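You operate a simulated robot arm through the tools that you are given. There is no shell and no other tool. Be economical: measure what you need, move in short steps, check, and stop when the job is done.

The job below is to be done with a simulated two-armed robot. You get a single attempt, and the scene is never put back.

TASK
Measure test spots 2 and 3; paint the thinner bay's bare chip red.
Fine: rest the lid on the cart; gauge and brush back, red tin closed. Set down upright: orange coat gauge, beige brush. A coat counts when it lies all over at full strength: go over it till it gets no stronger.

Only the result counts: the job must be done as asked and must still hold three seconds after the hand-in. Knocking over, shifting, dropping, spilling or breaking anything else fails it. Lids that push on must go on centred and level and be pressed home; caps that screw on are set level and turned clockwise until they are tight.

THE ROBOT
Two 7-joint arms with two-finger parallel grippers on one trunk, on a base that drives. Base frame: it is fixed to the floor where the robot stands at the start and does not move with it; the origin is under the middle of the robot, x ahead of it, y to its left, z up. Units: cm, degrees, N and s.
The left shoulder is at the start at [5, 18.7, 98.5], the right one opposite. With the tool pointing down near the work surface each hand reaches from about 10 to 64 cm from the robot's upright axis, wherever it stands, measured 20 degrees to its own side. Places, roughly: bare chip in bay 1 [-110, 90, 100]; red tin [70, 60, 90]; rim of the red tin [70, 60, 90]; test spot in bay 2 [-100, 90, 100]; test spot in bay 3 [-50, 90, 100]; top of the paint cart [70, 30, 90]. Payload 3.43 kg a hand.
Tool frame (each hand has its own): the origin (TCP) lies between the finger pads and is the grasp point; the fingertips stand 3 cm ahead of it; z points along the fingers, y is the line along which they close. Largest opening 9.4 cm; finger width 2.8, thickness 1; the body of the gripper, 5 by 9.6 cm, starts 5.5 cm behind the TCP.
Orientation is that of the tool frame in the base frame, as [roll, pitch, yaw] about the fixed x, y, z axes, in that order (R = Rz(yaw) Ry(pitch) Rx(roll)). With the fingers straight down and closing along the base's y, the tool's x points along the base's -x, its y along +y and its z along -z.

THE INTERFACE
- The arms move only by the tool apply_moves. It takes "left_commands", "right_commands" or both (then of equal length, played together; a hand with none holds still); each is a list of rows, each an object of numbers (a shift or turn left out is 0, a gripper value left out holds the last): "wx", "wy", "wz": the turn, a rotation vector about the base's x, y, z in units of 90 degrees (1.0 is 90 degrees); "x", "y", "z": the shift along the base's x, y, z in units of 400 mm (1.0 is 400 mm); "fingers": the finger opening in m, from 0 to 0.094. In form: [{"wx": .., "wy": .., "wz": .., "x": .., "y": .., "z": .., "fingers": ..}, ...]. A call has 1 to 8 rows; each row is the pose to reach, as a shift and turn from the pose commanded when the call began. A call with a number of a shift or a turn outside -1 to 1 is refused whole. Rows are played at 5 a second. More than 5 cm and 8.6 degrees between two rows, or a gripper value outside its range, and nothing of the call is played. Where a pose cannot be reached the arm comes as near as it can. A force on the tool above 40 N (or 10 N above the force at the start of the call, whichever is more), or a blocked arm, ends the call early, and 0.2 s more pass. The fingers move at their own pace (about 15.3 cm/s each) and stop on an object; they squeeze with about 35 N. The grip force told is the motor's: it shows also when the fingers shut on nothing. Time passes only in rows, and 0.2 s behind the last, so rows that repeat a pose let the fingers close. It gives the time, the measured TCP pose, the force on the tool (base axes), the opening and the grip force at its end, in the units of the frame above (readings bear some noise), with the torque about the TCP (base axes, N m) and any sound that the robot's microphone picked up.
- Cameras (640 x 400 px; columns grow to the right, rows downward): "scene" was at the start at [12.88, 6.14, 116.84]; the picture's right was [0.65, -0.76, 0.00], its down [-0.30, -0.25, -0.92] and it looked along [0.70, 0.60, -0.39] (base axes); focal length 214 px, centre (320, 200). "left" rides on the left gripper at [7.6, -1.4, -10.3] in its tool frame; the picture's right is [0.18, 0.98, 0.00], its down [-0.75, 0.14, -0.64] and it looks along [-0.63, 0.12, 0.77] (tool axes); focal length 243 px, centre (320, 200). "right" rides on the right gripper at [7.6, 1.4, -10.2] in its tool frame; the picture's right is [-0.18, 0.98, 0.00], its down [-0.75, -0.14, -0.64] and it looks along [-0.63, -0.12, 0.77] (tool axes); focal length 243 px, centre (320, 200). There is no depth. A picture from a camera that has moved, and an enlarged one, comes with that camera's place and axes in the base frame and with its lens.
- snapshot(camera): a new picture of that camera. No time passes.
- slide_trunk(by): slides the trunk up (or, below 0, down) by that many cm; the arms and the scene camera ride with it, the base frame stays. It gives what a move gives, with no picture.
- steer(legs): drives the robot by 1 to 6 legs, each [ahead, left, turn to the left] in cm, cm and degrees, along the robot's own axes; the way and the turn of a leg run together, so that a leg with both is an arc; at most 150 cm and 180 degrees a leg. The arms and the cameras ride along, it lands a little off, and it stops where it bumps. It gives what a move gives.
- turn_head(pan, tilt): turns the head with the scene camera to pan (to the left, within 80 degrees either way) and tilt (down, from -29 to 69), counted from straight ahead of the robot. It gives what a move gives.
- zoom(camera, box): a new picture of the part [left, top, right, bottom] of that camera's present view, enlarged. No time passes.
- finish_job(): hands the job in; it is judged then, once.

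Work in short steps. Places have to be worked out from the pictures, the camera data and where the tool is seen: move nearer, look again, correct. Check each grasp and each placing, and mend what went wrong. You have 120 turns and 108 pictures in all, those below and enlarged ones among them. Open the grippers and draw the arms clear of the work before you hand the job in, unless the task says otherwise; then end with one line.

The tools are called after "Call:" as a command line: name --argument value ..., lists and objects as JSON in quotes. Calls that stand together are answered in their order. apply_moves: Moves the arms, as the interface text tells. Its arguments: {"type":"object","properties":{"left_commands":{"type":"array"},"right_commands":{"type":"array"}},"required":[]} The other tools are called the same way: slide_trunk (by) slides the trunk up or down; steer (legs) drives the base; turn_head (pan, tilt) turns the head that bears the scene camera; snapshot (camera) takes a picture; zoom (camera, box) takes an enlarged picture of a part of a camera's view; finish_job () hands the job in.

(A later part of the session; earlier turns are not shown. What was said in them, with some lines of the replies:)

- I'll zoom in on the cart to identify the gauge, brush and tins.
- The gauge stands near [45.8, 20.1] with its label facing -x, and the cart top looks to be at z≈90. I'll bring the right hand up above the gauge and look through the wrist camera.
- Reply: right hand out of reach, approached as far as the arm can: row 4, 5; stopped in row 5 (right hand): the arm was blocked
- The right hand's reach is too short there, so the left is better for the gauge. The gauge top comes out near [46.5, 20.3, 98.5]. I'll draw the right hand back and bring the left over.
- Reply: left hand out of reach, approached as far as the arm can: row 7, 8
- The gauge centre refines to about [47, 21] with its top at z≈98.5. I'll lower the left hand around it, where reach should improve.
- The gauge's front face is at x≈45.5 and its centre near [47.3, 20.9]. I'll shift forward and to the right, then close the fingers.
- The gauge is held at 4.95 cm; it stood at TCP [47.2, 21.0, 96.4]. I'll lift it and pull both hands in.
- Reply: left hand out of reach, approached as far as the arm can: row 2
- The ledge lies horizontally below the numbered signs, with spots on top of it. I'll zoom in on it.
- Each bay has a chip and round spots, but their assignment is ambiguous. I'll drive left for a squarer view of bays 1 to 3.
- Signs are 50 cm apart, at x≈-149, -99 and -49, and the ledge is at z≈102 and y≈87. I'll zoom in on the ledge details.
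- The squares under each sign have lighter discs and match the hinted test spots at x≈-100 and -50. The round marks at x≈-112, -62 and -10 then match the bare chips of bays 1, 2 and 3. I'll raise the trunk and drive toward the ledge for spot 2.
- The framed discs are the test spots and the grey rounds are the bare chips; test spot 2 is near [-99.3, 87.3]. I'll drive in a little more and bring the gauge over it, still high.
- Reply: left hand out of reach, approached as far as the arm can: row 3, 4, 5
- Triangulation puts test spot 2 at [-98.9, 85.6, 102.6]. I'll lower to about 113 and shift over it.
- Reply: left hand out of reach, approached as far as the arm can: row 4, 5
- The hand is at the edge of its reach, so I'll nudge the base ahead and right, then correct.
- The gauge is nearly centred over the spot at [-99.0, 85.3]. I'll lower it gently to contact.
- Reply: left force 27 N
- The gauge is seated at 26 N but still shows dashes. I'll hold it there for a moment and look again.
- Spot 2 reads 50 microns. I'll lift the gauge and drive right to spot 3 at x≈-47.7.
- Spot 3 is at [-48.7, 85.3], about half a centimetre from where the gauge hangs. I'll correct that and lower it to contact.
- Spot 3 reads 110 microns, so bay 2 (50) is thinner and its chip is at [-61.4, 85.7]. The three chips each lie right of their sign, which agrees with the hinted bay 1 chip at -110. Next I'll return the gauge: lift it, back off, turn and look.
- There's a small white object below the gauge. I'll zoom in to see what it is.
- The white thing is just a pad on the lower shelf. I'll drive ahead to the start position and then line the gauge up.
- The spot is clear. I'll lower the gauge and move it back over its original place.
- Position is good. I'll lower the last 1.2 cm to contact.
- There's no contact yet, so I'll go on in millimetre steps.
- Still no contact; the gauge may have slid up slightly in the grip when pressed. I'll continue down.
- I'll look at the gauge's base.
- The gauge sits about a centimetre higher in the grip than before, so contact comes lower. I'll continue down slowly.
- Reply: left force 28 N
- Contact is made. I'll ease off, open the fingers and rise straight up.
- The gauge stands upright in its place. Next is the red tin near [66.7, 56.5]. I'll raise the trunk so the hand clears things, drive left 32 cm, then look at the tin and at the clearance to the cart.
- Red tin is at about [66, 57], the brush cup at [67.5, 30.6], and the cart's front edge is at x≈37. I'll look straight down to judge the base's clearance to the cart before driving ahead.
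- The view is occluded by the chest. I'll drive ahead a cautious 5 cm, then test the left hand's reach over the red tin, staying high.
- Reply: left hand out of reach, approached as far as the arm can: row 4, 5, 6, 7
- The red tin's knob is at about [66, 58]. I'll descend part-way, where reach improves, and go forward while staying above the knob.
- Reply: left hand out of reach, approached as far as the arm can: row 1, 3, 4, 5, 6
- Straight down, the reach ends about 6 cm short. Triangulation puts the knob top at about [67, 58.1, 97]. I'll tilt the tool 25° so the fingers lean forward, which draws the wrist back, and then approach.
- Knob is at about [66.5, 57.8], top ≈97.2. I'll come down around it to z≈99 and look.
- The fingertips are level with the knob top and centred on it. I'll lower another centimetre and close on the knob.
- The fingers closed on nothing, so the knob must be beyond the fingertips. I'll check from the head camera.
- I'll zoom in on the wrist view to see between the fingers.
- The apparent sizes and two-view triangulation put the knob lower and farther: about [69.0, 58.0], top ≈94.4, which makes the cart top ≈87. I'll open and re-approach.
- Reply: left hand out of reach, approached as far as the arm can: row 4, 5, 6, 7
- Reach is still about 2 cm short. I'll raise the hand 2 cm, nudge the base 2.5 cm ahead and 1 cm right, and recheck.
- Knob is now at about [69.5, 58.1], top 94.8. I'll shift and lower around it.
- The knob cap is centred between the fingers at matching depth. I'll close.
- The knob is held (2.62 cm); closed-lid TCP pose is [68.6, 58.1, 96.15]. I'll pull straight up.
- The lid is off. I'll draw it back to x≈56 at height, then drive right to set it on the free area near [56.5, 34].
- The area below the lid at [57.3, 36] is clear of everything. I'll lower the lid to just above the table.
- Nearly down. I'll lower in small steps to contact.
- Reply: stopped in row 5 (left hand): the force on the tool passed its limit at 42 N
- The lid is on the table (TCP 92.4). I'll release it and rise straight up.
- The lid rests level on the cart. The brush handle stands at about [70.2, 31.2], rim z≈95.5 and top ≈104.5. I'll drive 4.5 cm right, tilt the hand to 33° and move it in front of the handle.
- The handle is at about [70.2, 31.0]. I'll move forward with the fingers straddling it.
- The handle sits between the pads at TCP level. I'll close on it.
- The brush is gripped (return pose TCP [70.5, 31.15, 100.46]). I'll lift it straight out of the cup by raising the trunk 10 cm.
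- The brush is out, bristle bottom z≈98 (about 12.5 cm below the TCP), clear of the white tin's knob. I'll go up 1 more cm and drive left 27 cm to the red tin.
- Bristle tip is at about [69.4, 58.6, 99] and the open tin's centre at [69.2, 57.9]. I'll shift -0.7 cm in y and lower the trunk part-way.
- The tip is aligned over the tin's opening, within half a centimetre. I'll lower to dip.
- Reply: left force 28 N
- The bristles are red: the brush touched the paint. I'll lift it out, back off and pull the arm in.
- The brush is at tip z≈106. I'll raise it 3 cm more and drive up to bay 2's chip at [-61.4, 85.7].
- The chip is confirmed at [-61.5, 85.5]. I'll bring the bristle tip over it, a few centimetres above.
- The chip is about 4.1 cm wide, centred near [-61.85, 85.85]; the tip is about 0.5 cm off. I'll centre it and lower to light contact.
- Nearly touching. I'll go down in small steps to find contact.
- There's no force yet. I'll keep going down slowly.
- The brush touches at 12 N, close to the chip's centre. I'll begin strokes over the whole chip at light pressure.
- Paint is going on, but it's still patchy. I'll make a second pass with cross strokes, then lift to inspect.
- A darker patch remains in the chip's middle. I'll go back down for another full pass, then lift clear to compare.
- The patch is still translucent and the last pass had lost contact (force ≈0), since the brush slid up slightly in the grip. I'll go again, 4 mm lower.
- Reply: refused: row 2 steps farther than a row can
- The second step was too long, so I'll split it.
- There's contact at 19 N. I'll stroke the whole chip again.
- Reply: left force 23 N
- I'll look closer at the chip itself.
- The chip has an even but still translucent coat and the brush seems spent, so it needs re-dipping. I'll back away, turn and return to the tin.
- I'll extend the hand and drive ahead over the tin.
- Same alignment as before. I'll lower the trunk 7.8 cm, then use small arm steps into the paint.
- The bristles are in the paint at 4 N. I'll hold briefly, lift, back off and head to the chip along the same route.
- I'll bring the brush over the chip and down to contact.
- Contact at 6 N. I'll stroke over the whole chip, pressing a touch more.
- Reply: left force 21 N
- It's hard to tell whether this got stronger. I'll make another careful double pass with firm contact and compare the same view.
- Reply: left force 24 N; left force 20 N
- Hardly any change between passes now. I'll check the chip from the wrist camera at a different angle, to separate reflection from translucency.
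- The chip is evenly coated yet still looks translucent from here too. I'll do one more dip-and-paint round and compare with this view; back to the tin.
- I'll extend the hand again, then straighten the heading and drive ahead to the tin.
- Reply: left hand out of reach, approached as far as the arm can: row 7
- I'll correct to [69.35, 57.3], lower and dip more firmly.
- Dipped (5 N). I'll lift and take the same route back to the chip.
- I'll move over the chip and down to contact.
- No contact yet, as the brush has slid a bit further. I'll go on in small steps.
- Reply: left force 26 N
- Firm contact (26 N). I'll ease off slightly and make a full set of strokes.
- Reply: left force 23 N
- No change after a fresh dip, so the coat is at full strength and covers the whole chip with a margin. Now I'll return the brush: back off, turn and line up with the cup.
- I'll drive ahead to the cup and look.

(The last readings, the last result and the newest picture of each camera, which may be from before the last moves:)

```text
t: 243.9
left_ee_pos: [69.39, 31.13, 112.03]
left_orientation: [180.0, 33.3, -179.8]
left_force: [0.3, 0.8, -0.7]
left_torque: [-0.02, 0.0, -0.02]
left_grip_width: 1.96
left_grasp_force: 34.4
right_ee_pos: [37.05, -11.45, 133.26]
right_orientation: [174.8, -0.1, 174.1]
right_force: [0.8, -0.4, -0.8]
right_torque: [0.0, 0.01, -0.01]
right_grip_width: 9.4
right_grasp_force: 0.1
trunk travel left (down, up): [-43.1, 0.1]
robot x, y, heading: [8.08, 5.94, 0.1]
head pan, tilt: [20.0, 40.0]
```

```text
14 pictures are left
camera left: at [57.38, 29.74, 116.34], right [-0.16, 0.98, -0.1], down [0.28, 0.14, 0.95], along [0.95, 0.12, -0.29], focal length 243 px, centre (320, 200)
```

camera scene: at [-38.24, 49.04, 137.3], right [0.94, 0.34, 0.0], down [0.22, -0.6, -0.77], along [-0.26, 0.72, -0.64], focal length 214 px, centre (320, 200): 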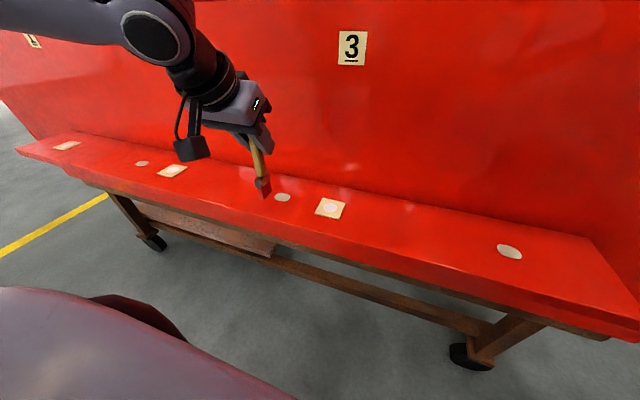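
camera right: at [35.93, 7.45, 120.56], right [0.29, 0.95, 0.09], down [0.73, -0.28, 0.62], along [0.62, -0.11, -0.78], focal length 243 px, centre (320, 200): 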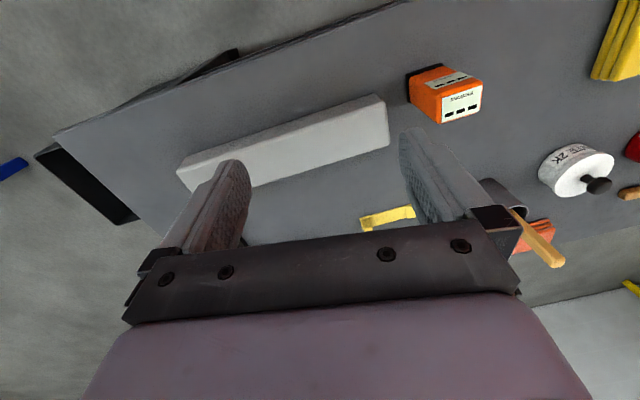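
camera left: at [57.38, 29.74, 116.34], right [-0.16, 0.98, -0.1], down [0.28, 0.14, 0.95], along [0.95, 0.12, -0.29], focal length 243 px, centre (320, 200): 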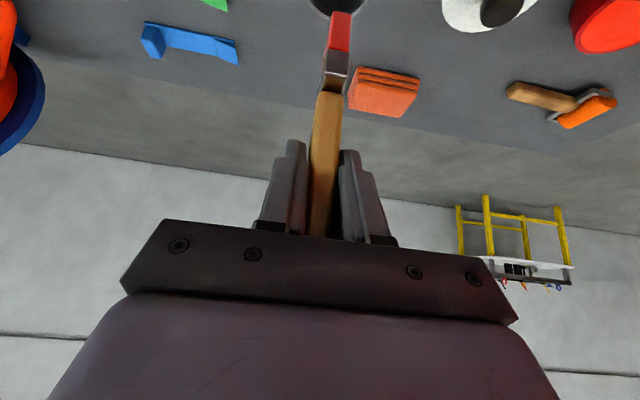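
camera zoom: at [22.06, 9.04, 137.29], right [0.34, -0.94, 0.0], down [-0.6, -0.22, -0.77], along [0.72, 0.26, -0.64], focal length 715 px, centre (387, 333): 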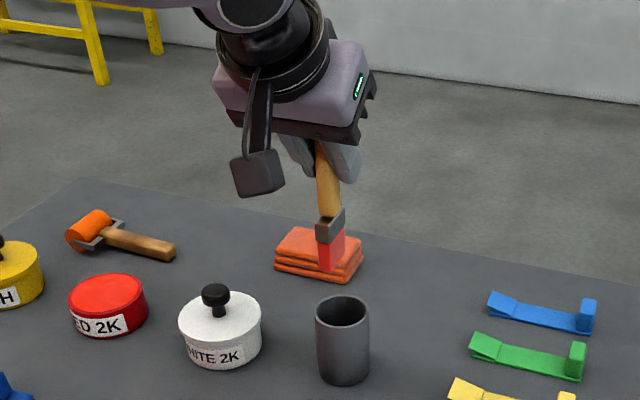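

The tip needs about +0.9 cm in x to centre over the cup. I'll correct, lower 4.5 cm and check before inserting.

Call:
apply_moves --left_commands '[{"x": 0.022, "y": -0.004}, {"x": 0.022, "y": -0.004}]'

Call:
slide_trunk --by -4.5

Call:
zoom --camera "scene" --box '[270, 130, 350, 200]'

Call:
zoom --camera "left" --box '[260, 0, 420, 100]'

```text
t: 244.5
left_ee_pos: [70.21, 30.91, 111.94]
left_orientation: [179.9, 33.1, -179.8]
left_force: [-0.2, -0.6, -0.3]
left_torque: [0.04, 0.01, -0.03]
left_grip_width: 1.92
left_grasp_force: 34.4
right_ee_pos: [37.05, -11.47, 133.18]
right_orientation: [174.8, -0.2, 174.2]
right_force: [-0.1, 0.5, 0.4]
right_torque: [-0.02, -0.01, 0.04]
right_grip_width: 9.37
right_grasp_force: 0.0
trunk travel left (down, up): [-43.1, 0.1]
robot x, y, heading: [7.97, 5.99, -0.4]
head pan, tilt: [20.0, 40.0]
```

```text
t: 245.3
left_ee_pos: [70.2, 30.97, 107.41]
left_orientation: [-180.0, 33.3, -179.9]
left_force: [0.0, 0.9, -1.2]
left_torque: [0.0, -0.01, -0.01]
left_grip_width: 1.93
left_grasp_force: 35.3
right_ee_pos: [36.99, -11.69, 128.77]
right_orientation: [174.8, -0.1, 174.0]
right_force: [1.0, 0.0, 0.7]
right_torque: [0.0, 0.0, -0.02]
right_grip_width: 9.39
right_grasp_force: 0.0
trunk travel left (down, up): [-38.6, 4.6]
robot x, y, heading: [8.18, 5.98, -0.2]
head pan, tilt: [20.0, 40.0]
```

```text
5.71 times, centred on (310, 165) of scene
camera zoom: at [21.98, 9.04, 132.8], right [0.34, -0.94, 0.0], down [-0.6, -0.22, -0.77], along [0.72, 0.26, -0.64], focal length 1226 px, centre (377, 400)
```

zoom: 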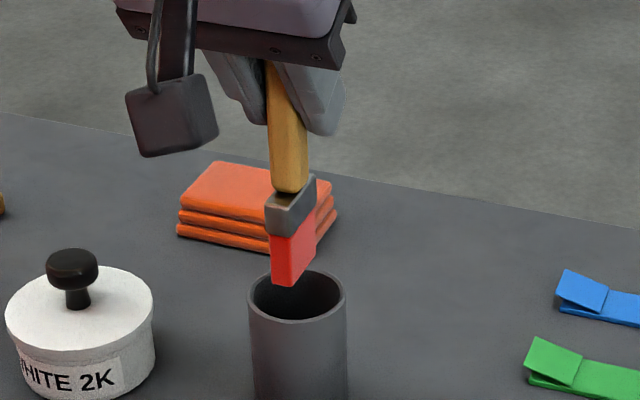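

```text
4.00 times, centred on (340, 50) of left
camera zoom: at [58.2, 29.55, 111.88], right [-0.16, 0.98, -0.1], down [0.28, 0.14, 0.95], along [0.95, 0.12, -0.29], focal length 970 px, centre (240, 800)
```

zoom: 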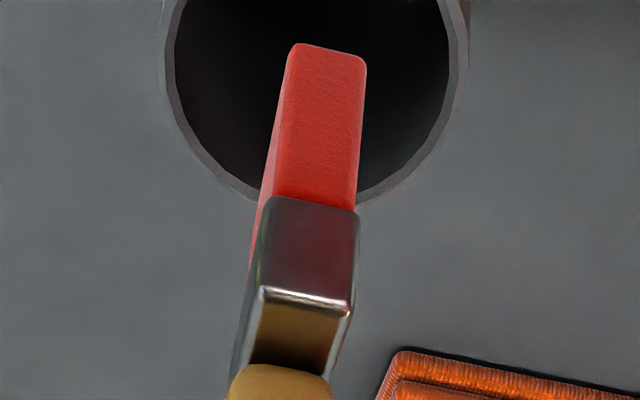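

The tip is above the cup's mouth, well centred. I'll lower into the cup.

Call:
slide_trunk --by -3

Call:
slide_trunk --by -3.2

Call:
zoom --camera "scene" --box '[270, 110, 350, 190]'

```text
t: 246.1
left_ee_pos: [70.13, 31.0, 104.5]
left_orientation: [-180.0, 33.2, -179.8]
left_force: [0.4, 0.0, -0.4]
left_torque: [-0.01, -0.02, -0.03]
left_grip_width: 1.97
left_grasp_force: 35.1
right_ee_pos: [37.02, -11.74, 125.86]
right_orientation: [174.7, -0.1, 174.1]
right_force: [-1.7, -0.2, -0.9]
right_torque: [0.0, 0.01, 0.0]
right_grip_width: 9.4
right_grasp_force: 0.0
trunk travel left (down, up): [-35.6, 7.6]
robot x, y, heading: [8.44, 5.92, 0.1]
head pan, tilt: [20.0, 40.0]
```

```text
t: 246.8
left_ee_pos: [70.1, 30.88, 101.21]
left_orientation: [-180.0, 33.3, -179.8]
left_force: [0.3, 0.2, 0.0]
left_torque: [-0.01, 0.02, -0.02]
left_grip_width: 1.95
left_grasp_force: 34.8
right_ee_pos: [37.02, -11.41, 122.75]
right_orientation: [174.8, -0.1, 174.1]
right_force: [0.3, 0.1, 0.1]
right_torque: [0.0, -0.01, 0.02]
right_grip_width: 9.41
right_grasp_force: 0.2
trunk travel left (down, up): [-32.4, 10.8]
robot x, y, heading: [8.36, 5.85, 0.1]
head pan, tilt: [20.0, 40.0]
```

```text
5.00 times, centred on (310, 150) of scene
camera zoom: at [21.98, 9.04, 126.6], right [0.34, -0.94, 0.0], down [-0.6, -0.22, -0.77], along [0.72, 0.26, -0.64], focal length 1072 px, centre (370, 450)
```

zoom: 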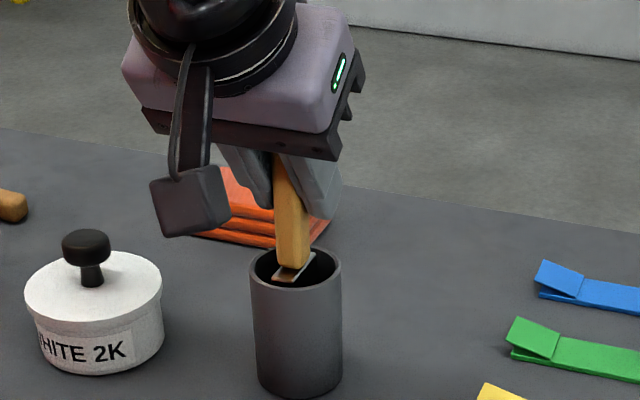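

It's inside. I'll lower slowly until it touches the cup's bottom or the fingers near the rim.

Call:
apply_moves --left_commands '[{"z": -0.012}, {"z": -0.022}, {"z": -0.03}, {"z": -0.036}, {"z": -0.04}]'

Call:
zoom --camera "scene" --box '[270, 110, 350, 190]'

```text
t: 248.1
left_ee_pos: [70.12, 30.96, 99.75]
left_orientation: [-179.9, 33.3, -179.8]
left_force: [0.2, 0.6, -1.4]
left_torque: [0.0, 0.01, 0.01]
left_grip_width: 1.9
left_grasp_force: 35.0
right_ee_pos: [37.07, -11.5, 122.66]
right_orientation: [174.9, -0.3, 174.1]
right_force: [-1.0, -0.6, 0.1]
right_torque: [0.0, -0.01, -0.01]
right_grip_width: 9.37
right_grasp_force: 0.1
trunk travel left (down, up): [-32.4, 10.8]
robot x, y, heading: [8.23, 6.35, 0.1]
head pan, tilt: [20.0, 40.0]
```

```text
5.00 times, centred on (310, 150) of scene
camera zoom: at [22.0, 9.04, 126.6], right [0.34, -0.94, 0.0], down [-0.6, -0.22, -0.77], along [0.72, 0.26, -0.64], focal length 1072 px, centre (370, 450)
```

zoom: 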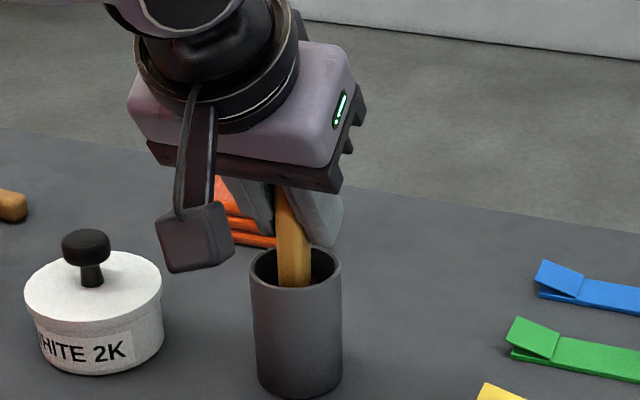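

The bottom must be within about half a centimetre. I'll lower 4 mm more, then release and withdraw backward along -x.

Call:
apply_moves --left_commands '[{"z": -0.005}, {"z": -0.01}, {"z": -0.01}]'

Call:
apply_moves --left_commands '[{"fingers": 0.035}, {"fingers": 0.055}, {"fingers": 0.055}, {"x": -0.08, "z": 0.02}, {"x": -0.18, "z": 0.06}, {"x": -0.28, "z": 0.1}]'

Call:
snapshot --camera "scene"

```text
t: 248.8
left_ee_pos: [70.24, 31.07, 99.26]
left_orientation: [180.0, 33.2, -179.9]
left_force: [-1.4, 0.2, -0.7]
left_torque: [0.01, 0.05, 0.0]
left_grip_width: 1.97
left_grasp_force: 34.9
right_ee_pos: [37.2, -11.5, 122.46]
right_orientation: [174.8, -0.2, 174.1]
right_force: [1.0, 0.6, -0.8]
right_torque: [0.01, 0.03, 0.01]
right_grip_width: 9.39
right_grasp_force: 0.1
trunk travel left (down, up): [-32.4, 10.8]
robot x, y, heading: [8.28, 5.94, 0.1]
head pan, tilt: [20.0, 40.0]
```

```text
t: 250.2
left_ee_pos: [59.03, 30.96, 103.29]
left_orientation: [-179.9, 33.3, -179.8]
left_force: [0.1, 0.2, 0.3]
left_torque: [0.0, -0.03, -0.01]
left_grip_width: 5.48
left_grasp_force: 0.1
right_ee_pos: [37.05, -11.54, 122.64]
right_orientation: [174.7, -0.1, 174.2]
right_force: [-0.6, -0.3, 0.2]
right_torque: [0.02, 0.0, 0.01]
right_grip_width: 9.4
right_grasp_force: 0.0
trunk travel left (down, up): [-32.4, 10.8]
robot x, y, heading: [8.61, 6.17, 0.2]
head pan, tilt: [20.0, 40.0]
```

```text
9 pictures are left
camera scene: at [21.93, 9.04, 126.6], right [0.34, -0.94, 0.0], down [-0.6, -0.22, -0.77], along [0.72, 0.26, -0.64], focal length 214 px, centre (320, 200)
```

scene: 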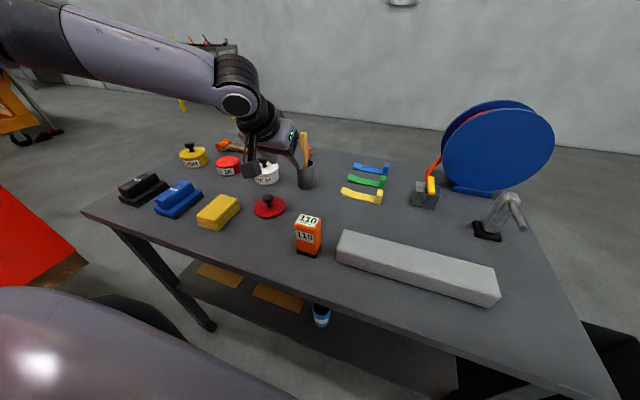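

The brush stands in its cup. Now the lid: its knob was released at TCP [56.6, 35.9, 92.35] with a 25.5° tilt. I'll move above it at that tilt and check.

Call:
apply_moves --left_commands '[{"wy": 0.0, "z": 0.02, "x": -0.03, "y": 0.06}, {"wy": 0.085, "z": 0.0, "x": -0.06, "y": 0.122}, {"wy": 0.085, "z": -0.08, "x": -0.06, "y": 0.122}, {"wy": 0.085, "z": -0.13, "x": -0.06, "y": 0.122}]'

Call:
snapshot --camera "left"

```text
t: 251.2
left_ee_pos: [56.43, 35.81, 98.06]
left_orientation: [180.0, 25.7, -179.8]
left_force: [-0.5, 0.6, 0.0]
left_torque: [-0.02, -0.01, -0.02]
left_grip_width: 5.52
left_grasp_force: 0.0
right_ee_pos: [37.12, -11.46, 122.62]
right_orientation: [174.8, -0.1, 174.1]
right_force: [-0.3, 0.5, 0.3]
right_torque: [-0.03, 0.01, -0.01]
right_grip_width: 9.38
right_grasp_force: 0.1
trunk travel left (down, up): [-32.4, 10.8]
robot x, y, heading: [7.89, 5.58, 0.1]
head pan, tilt: [20.0, 40.0]
```

```text
8 pictures are left
camera left: at [45.21, 34.39, 104.01], right [-0.17, 0.98, -0.08], down [0.4, 0.14, 0.9], along [0.9, 0.12, -0.42], focal length 243 px, centre (320, 200)
```

left: 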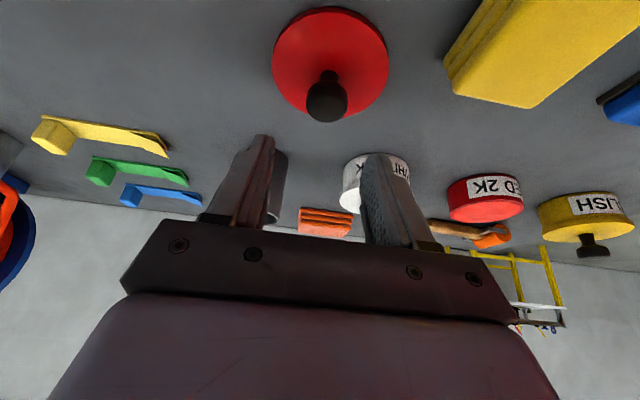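

The knob is aligned. I'll go down the last 5.7 cm and close.

Call:
apply_moves --left_commands '[{"x": 0.004, "y": 0.002, "z": -0.07}, {"x": 0.004, "y": 0.002, "z": -0.12}, {"x": 0.004, "y": 0.002, "z": -0.14}, {"x": 0.004, "y": 0.002, "z": -0.14, "fingers": 0.015}, {"x": 0.004, "y": 0.002, "z": -0.14, "fingers": 0.015}, {"x": 0.004, "y": 0.002, "z": -0.14, "fingers": 0.015}]'

```text
t: 252.7
left_ee_pos: [56.86, 35.77, 92.5]
left_orientation: [180.0, 25.5, -179.9]
left_force: [0.7, 0.2, 0.0]
left_torque: [0.05, -0.01, 0.04]
left_grip_width: 2.6
left_grasp_force: 34.9
right_ee_pos: [37.15, -11.58, 122.62]
right_orientation: [174.7, -0.3, 174.2]
right_force: [-0.4, 0.4, 0.4]
right_torque: [-0.02, 0.0, 0.01]
right_grip_width: 9.42
right_grasp_force: 0.1
trunk travel left (down, up): [-32.4, 10.8]
robot x, y, heading: [8.06, 5.93, 0.0]
head pan, tilt: [20.0, 40.0]
```

Knob held. I'll lift 11 cm and drive left to the tin.

Call:
apply_moves --left_commands '[{"z": 0.1}, {"z": 0.2}, {"z": 0.28}]'

Call:
steer --legs '[[0, 27, 0]]'

```text
t: 253.4
left_ee_pos: [56.84, 36.09, 103.6]
left_orientation: [-180.0, 25.6, 180.0]
left_force: [-0.4, 0.6, 0.2]
left_torque: [0.01, -0.01, -0.02]
left_grip_width: 2.61
left_grasp_force: 35.2
right_ee_pos: [36.95, -11.53, 122.58]
right_orientation: [174.8, -0.2, 174.1]
right_force: [0.9, -0.3, -0.2]
right_torque: [0.0, 0.01, -0.03]
right_grip_width: 9.38
right_grasp_force: 0.0
trunk travel left (down, up): [-32.4, 10.8]
robot x, y, heading: [7.98, 5.69, 0.1]
head pan, tilt: [20.0, 40.0]
```

```text
t: 256.4
left_ee_pos: [56.79, 63.01, 103.73]
left_orientation: [-179.9, 25.6, -180.0]
left_force: [0.4, 0.6, -0.6]
left_torque: [0.0, -0.02, -0.04]
left_grip_width: 2.6
left_grasp_force: 34.9
right_ee_pos: [37.05, 15.59, 122.51]
right_orientation: [174.8, -0.2, 174.0]
right_force: [-0.9, -0.7, -0.1]
right_torque: [-0.02, 0.01, 0.0]
right_grip_width: 9.39
right_grasp_force: 0.1
trunk travel left (down, up): [-32.4, 10.8]
robot x, y, heading: [7.94, 33.33, -0.2]
head pan, tilt: [20.0, 40.0]
```

I'll move the lid over the tin at [68.8, 58.1], staying high, then check.

Call:
apply_moves --left_commands '[{"x": 0.05, "y": -0.04}, {"x": 0.12, "y": -0.09}, {"x": 0.2, "y": -0.123}, {"x": 0.28, "y": -0.123}, {"x": 0.3, "y": -0.123}, {"x": 0.3, "y": -0.123, "z": -0.04}, {"x": 0.3, "y": -0.123, "z": -0.04}]'

Call:
zoom --camera "scene" --box '[250, 120, 350, 210]'

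Call:
zoom --camera "left" --box '[200, 0, 440, 200]'

```text
t: 258.0
left_ee_pos: [68.93, 58.1, 102.09]
left_orientation: [-180.0, 25.7, 180.0]
left_force: [-0.4, 0.0, -0.7]
left_torque: [0.03, -0.01, 0.01]
left_grip_width: 2.6
left_grasp_force: 34.5
right_ee_pos: [37.01, 15.6, 122.55]
right_orientation: [174.8, -0.1, 174.0]
right_force: [-0.1, 0.0, 0.1]
right_torque: [-0.02, 0.02, 0.01]
right_grip_width: 9.38
right_grasp_force: 0.1
trunk travel left (down, up): [-32.4, 10.8]
robot x, y, heading: [8.4, 33.22, -0.1]
head pan, tilt: [20.0, 40.0]
```

```text
4.44 times, centred on (300, 165) of scene
camera zoom: at [22.01, 36.18, 126.6], right [0.34, -0.94, 0.0], down [-0.6, -0.22, -0.77], along [0.72, 0.26, -0.64], focal length 953 px, centre (409, 356)
```

zoom: 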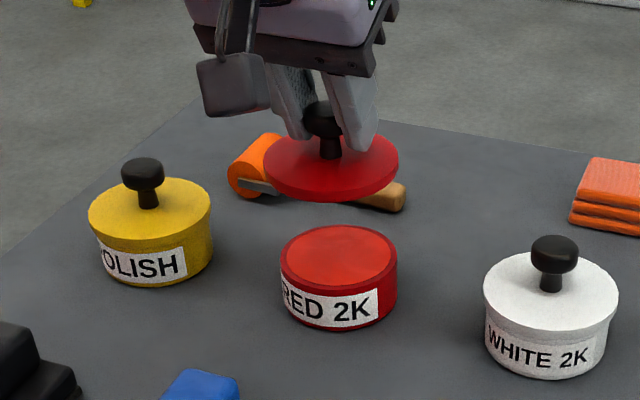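

```text
2.00 times, centred on (320, 100) of left
camera zoom: at [57.62, 56.72, 108.08], right [-0.17, 0.98, -0.08], down [0.4, 0.14, 0.91], along [0.9, 0.12, -0.42], focal length 485 px, centre (320, 400)
```

zoom: 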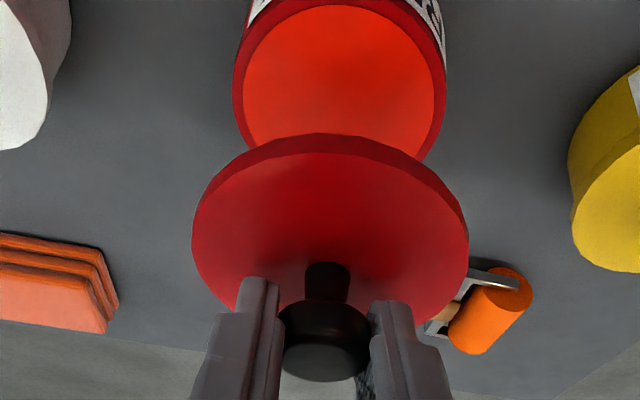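

The lid hangs level over the tin and is aligned laterally. I'll nudge -0.1 cm in x and lower to just above seating.

Call:
apply_moves --left_commands '[{"x": -0.003, "z": -0.05}, {"x": -0.003, "z": -0.09}, {"x": -0.003, "z": -0.115}, {"x": -0.003, "z": -0.125}, {"x": -0.003, "z": -0.125}]'

Call:
zoom --camera "scene" --box '[270, 150, 340, 210]'

```text
t: 259.2
left_ee_pos: [68.75, 58.18, 96.93]
left_orientation: [179.9, 25.6, 180.0]
left_force: [0.1, 0.3, -0.7]
left_torque: [-0.02, 0.02, 0.01]
left_grip_width: 2.63
left_grasp_force: 34.7
right_ee_pos: [37.12, 15.57, 122.62]
right_orientation: [174.7, -0.2, 174.0]
right_force: [0.5, -0.6, -0.1]
right_torque: [0.02, 0.01, 0.0]
right_grip_width: 9.4
right_grasp_force: 0.1
trunk travel left (down, up): [-32.4, 10.8]
robot x, y, heading: [8.22, 33.12, -0.2]
head pan, tilt: [20.0, 40.0]
```

```text
6.67 times, centred on (305, 180) of scene
camera zoom: at [22.01, 36.19, 126.6], right [0.34, -0.94, 0.0], down [-0.6, -0.22, -0.77], along [0.72, 0.26, -0.64], focal length 1430 px, centre (420, 333)
```

zoom: 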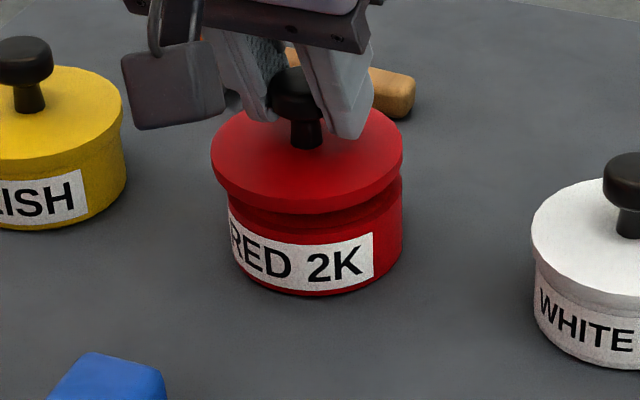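

The lid sits about 0.3 cm toward +y relative to the tin. I'll shift it -0.3 cm in y and lower a little.

Call:
apply_moves --left_commands '[{"y": -0.004}, {"y": -0.008}, {"y": -0.008, "z": -0.005}, {"y": -0.008, "z": -0.01}]'

Call:
zoom --camera "scene" --box '[270, 150, 340, 210]'

```text
t: 260.2
left_ee_pos: [68.83, 57.94, 96.48]
left_orientation: [180.0, 25.5, -180.0]
left_force: [0.1, -0.1, -0.8]
left_torque: [0.0, -0.04, -0.01]
left_grip_width: 2.62
left_grasp_force: 35.0
right_ee_pos: [37.01, 15.59, 122.56]
right_orientation: [174.8, -0.3, 174.0]
right_force: [-0.2, -0.2, 0.7]
right_torque: [0.01, 0.0, 0.01]
right_grip_width: 9.38
right_grasp_force: 0.1
trunk travel left (down, up): [-32.4, 10.8]
robot x, y, heading: [8.13, 32.93, 0.1]
head pan, tilt: [20.0, 40.0]
```

```text
6.67 times, centred on (305, 180) of scene
camera zoom: at [22.02, 36.19, 126.6], right [0.34, -0.94, 0.0], down [-0.6, -0.22, -0.77], along [0.72, 0.26, -0.64], focal length 1430 px, centre (420, 333)
```

zoom: 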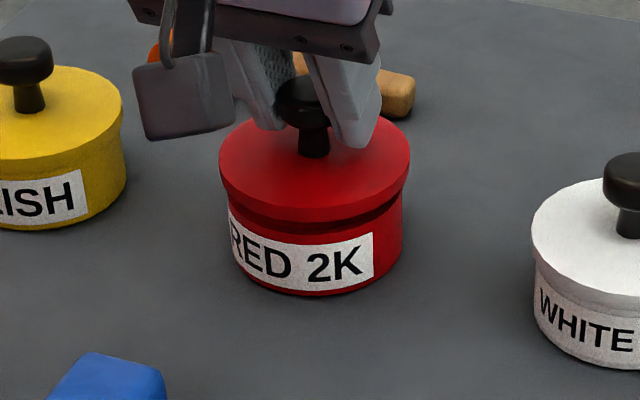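

The lid is now centred on the tin. I'll press it straight down.

Call:
apply_moves --left_commands '[{"z": -0.005}, {"z": -0.01}, {"z": -0.014}, {"z": -0.018}, {"z": -0.022}]'

```text
t: 261.4
left_ee_pos: [68.81, 57.96, 96.01]
left_orientation: [179.9, 25.8, -179.9]
left_force: [-0.4, 2.8, 4.7]
left_torque: [0.03, 0.18, -0.04]
left_grip_width: 2.59
left_grasp_force: 35.0
right_ee_pos: [36.97, 15.43, 122.55]
right_orientation: [174.7, -0.2, 174.0]
right_force: [0.1, 0.7, 0.2]
right_torque: [0.01, 0.01, -0.02]
right_grip_width: 9.39
right_grasp_force: 0.0
trunk travel left (down, up): [-32.4, 10.8]
robot x, y, heading: [7.95, 32.67, -0.2]
head pan, tilt: [20.0, 40.0]
```

Resistance begins at 96.0. I'll press harder to seat it home.

Call:
apply_moves --left_commands '[{"z": -0.005}, {"z": -0.01}, {"z": -0.015}, {"z": -0.02}, {"z": -0.024}, {"z": -0.024}]'

```text
t: 262.8
left_ee_pos: [68.82, 57.85, 95.67]
left_orientation: [-179.8, 26.6, -180.0]
left_force: [5.5, 6.6, 32.1]
left_torque: [0.15, -0.03, -0.01]
left_grip_width: 2.61
left_grasp_force: 34.8
right_ee_pos: [36.87, 15.42, 122.69]
right_orientation: [174.8, 0.0, 174.0]
right_force: [-0.3, -0.1, -0.6]
right_torque: [0.0, -0.01, 0.01]
right_grip_width: 9.4
right_grasp_force: 0.1
trunk travel left (down, up): [-32.4, 10.8]
robot x, y, heading: [8.51, 33.42, -0.2]
head pan, tilt: [20.0, 40.0]
```

Pressed at 32 N. I'll release, rise and inspect the lid.

Call:
apply_moves --left_commands '[{"z": 0.014}, {"z": 0.014, "fingers": 0.055}, {"z": 0.014, "fingers": 0.055}, {"z": 0.08}, {"z": 0.16}, {"z": 0.2, "x": -0.1}, {"z": 0.2, "x": -0.2}]'

Call:
zoom --camera "scene" --box '[270, 150, 340, 210]'

```text
t: 264.4
left_ee_pos: [60.75, 57.9, 102.72]
left_orientation: [-179.9, 25.6, -180.0]
left_force: [-0.2, -0.1, 0.8]
left_torque: [-0.01, 0.02, -0.02]
left_grip_width: 5.49
left_grasp_force: 0.0
right_ee_pos: [36.96, 15.51, 122.45]
right_orientation: [174.8, -0.1, 174.0]
right_force: [0.1, 0.7, 0.2]
right_torque: [-0.03, 0.01, 0.03]
right_grip_width: 9.41
right_grasp_force: 0.1
trunk travel left (down, up): [-32.4, 10.8]
robot x, y, heading: [7.92, 33.29, -0.2]
head pan, tilt: [20.0, 40.0]
```

```text
6.67 times, centred on (305, 180) of scene
camera zoom: at [21.97, 36.19, 126.6], right [0.34, -0.94, 0.0], down [-0.6, -0.22, -0.77], along [0.72, 0.26, -0.64], focal length 1430 px, centre (420, 333)
```

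zoom: 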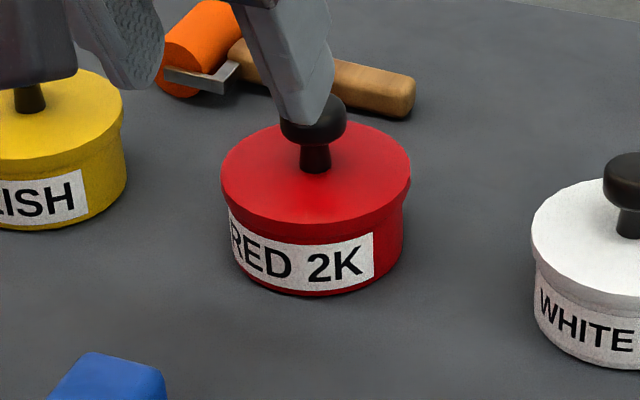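

The lid looks centred, level and seated. For certainty I'll press once from above with closed fingertips on the knob, ending at moderate force.

Call:
apply_moves --left_commands '[{"z": 0.0, "fingers": 0.0}, {"x": 0.1, "fingers": 0.0}, {"x": 0.2}, {"x": 0.213, "y": 0.003, "z": -0.03}, {"x": 0.213, "y": 0.003, "z": -0.07}, {"x": 0.213, "y": 0.003, "z": -0.085}]'

Call:
apply_moves --left_commands '[{"z": -0.012}, {"z": -0.022}, {"z": -0.03}, {"z": -0.038}, {"z": -0.046}, {"z": -0.054}]'

```text
t: 265.8
left_ee_pos: [69.27, 57.93, 99.36]
left_orientation: [-180.0, 25.7, 180.0]
left_force: [-1.0, -0.6, 0.7]
left_torque: [-0.04, 0.01, 0.0]
left_grip_width: 0.0
left_grasp_force: 33.5
right_ee_pos: [37.11, 15.55, 122.58]
right_orientation: [174.8, -0.2, 174.0]
right_force: [-0.4, 0.5, -0.4]
right_torque: [-0.01, -0.03, 0.01]
right_grip_width: 9.37
right_grasp_force: 0.0
trunk travel left (down, up): [-32.4, 10.8]
robot x, y, heading: [8.63, 32.99, 0.0]
head pan, tilt: [20.0, 40.0]
```

```text
t: 267.2
left_ee_pos: [69.79, 57.96, 98.64]
left_orientation: [-179.7, 27.2, -179.7]
left_force: [0.8, -0.6, 12.4]
left_torque: [-0.01, 0.01, 0.05]
left_grip_width: 0.0
left_grasp_force: 33.0
right_ee_pos: [36.86, 15.44, 122.6]
right_orientation: [174.7, -0.2, 174.0]
right_force: [-0.2, -0.6, 0.7]
right_torque: [0.0, 0.0, -0.02]
right_grip_width: 9.38
right_grasp_force: 0.0
trunk travel left (down, up): [-32.4, 10.8]
robot x, y, heading: [8.23, 33.56, -0.1]
head pan, tilt: [20.0, 40.0]
stopped in row 6 (left hand): the force on the tool passed its limit at 42 N (the readings are from after the stop); the commanded pose is now the measured one
```

Pressed to 42 N with no give, so the lid is home. I'll withdraw the arm, drive back and take a final look.

Call:
apply_moves --left_commands '[{"z": 0.06}, {"z": 0.14}, {"z": 0.2, "x": -0.1, "fingers": 0.05}, {"z": 0.2, "x": -0.22}, {"z": 0.2, "x": -0.34}]'

Call:
steer --legs '[[-20, 0, 0]]'

Call:
turn_head --pan 10 --tilt 35

Call:
zoom --camera "scene" --box '[200, 90, 440, 240]'

```text
t: 268.4
left_ee_pos: [55.8, 58.02, 106.52]
left_orientation: [-179.8, 26.6, -179.8]
left_force: [-1.0, 0.8, 0.1]
left_torque: [0.01, -0.02, -0.01]
left_grip_width: 4.99
left_grasp_force: 0.1
right_ee_pos: [36.96, 15.57, 122.52]
right_orientation: [174.8, -0.1, 174.0]
right_force: [0.7, 0.6, 0.6]
right_torque: [0.01, 0.0, -0.03]
right_grip_width: 9.41
right_grasp_force: 0.1
trunk travel left (down, up): [-32.4, 10.8]
robot x, y, heading: [7.9, 32.89, 0.3]
head pan, tilt: [20.0, 40.0]
```

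```text
t: 270.0
left_ee_pos: [35.96, 58.17, 106.62]
left_orientation: [-179.8, 26.7, -179.7]
left_force: [-0.7, 0.0, -0.1]
left_torque: [0.01, -0.02, 0.02]
left_grip_width: 4.99
left_grasp_force: 0.1
right_ee_pos: [17.12, 15.68, 122.58]
right_orientation: [174.7, -0.2, 174.1]
right_force: [0.0, -0.5, 0.6]
right_torque: [-0.02, 0.01, 0.0]
right_grip_width: 9.38
right_grasp_force: 0.0
trunk travel left (down, up): [-32.4, 10.8]
robot x, y, heading: [-12.26, 33.33, 0.0]
head pan, tilt: [20.0, 40.0]
```

```text
t: 270.7
left_ee_pos: [36.07, 58.09, 106.58]
left_orientation: [-179.7, 26.6, -179.7]
left_force: [1.1, 0.4, 0.9]
left_torque: [-0.01, 0.01, 0.03]
left_grip_width: 4.98
left_grasp_force: 0.1
right_ee_pos: [17.2, 15.63, 122.63]
right_orientation: [174.8, -0.2, 174.2]
right_force: [-0.1, -0.5, 0.5]
right_torque: [0.0, 0.01, 0.01]
right_grip_width: 9.4
right_grasp_force: 0.0
trunk travel left (down, up): [-32.4, 10.8]
robot x, y, heading: [-11.86, 33.26, 0.1]
head pan, tilt: [10.0, 35.0]
```

```text
2.67 times, centred on (320, 165) of scene
camera zoom: at [2.76, 34.85, 127.35], right [0.17, -0.98, 0.0], down [-0.56, -0.1, -0.82], along [0.81, 0.14, -0.57], focal length 572 px, centre (320, 293)
```

zoom: 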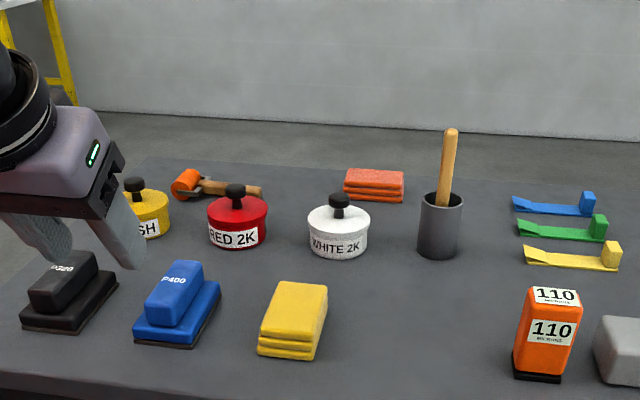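

Tin closed and level, brush upright in its cup, gauge upright in place, grippers open and clear. I'm handing the job in.

Call:
finish_job

```text
The job is handed in.
```

Test spot 2 read 50 microns and test spot 3 read 110, so I painted bay 2's bare chip red; the chip still looks a shade lighter than the panel, but a third dip made it no stronger. The red tin is closed with its lid pressed home, and the gauge and brush are back upright in their places.
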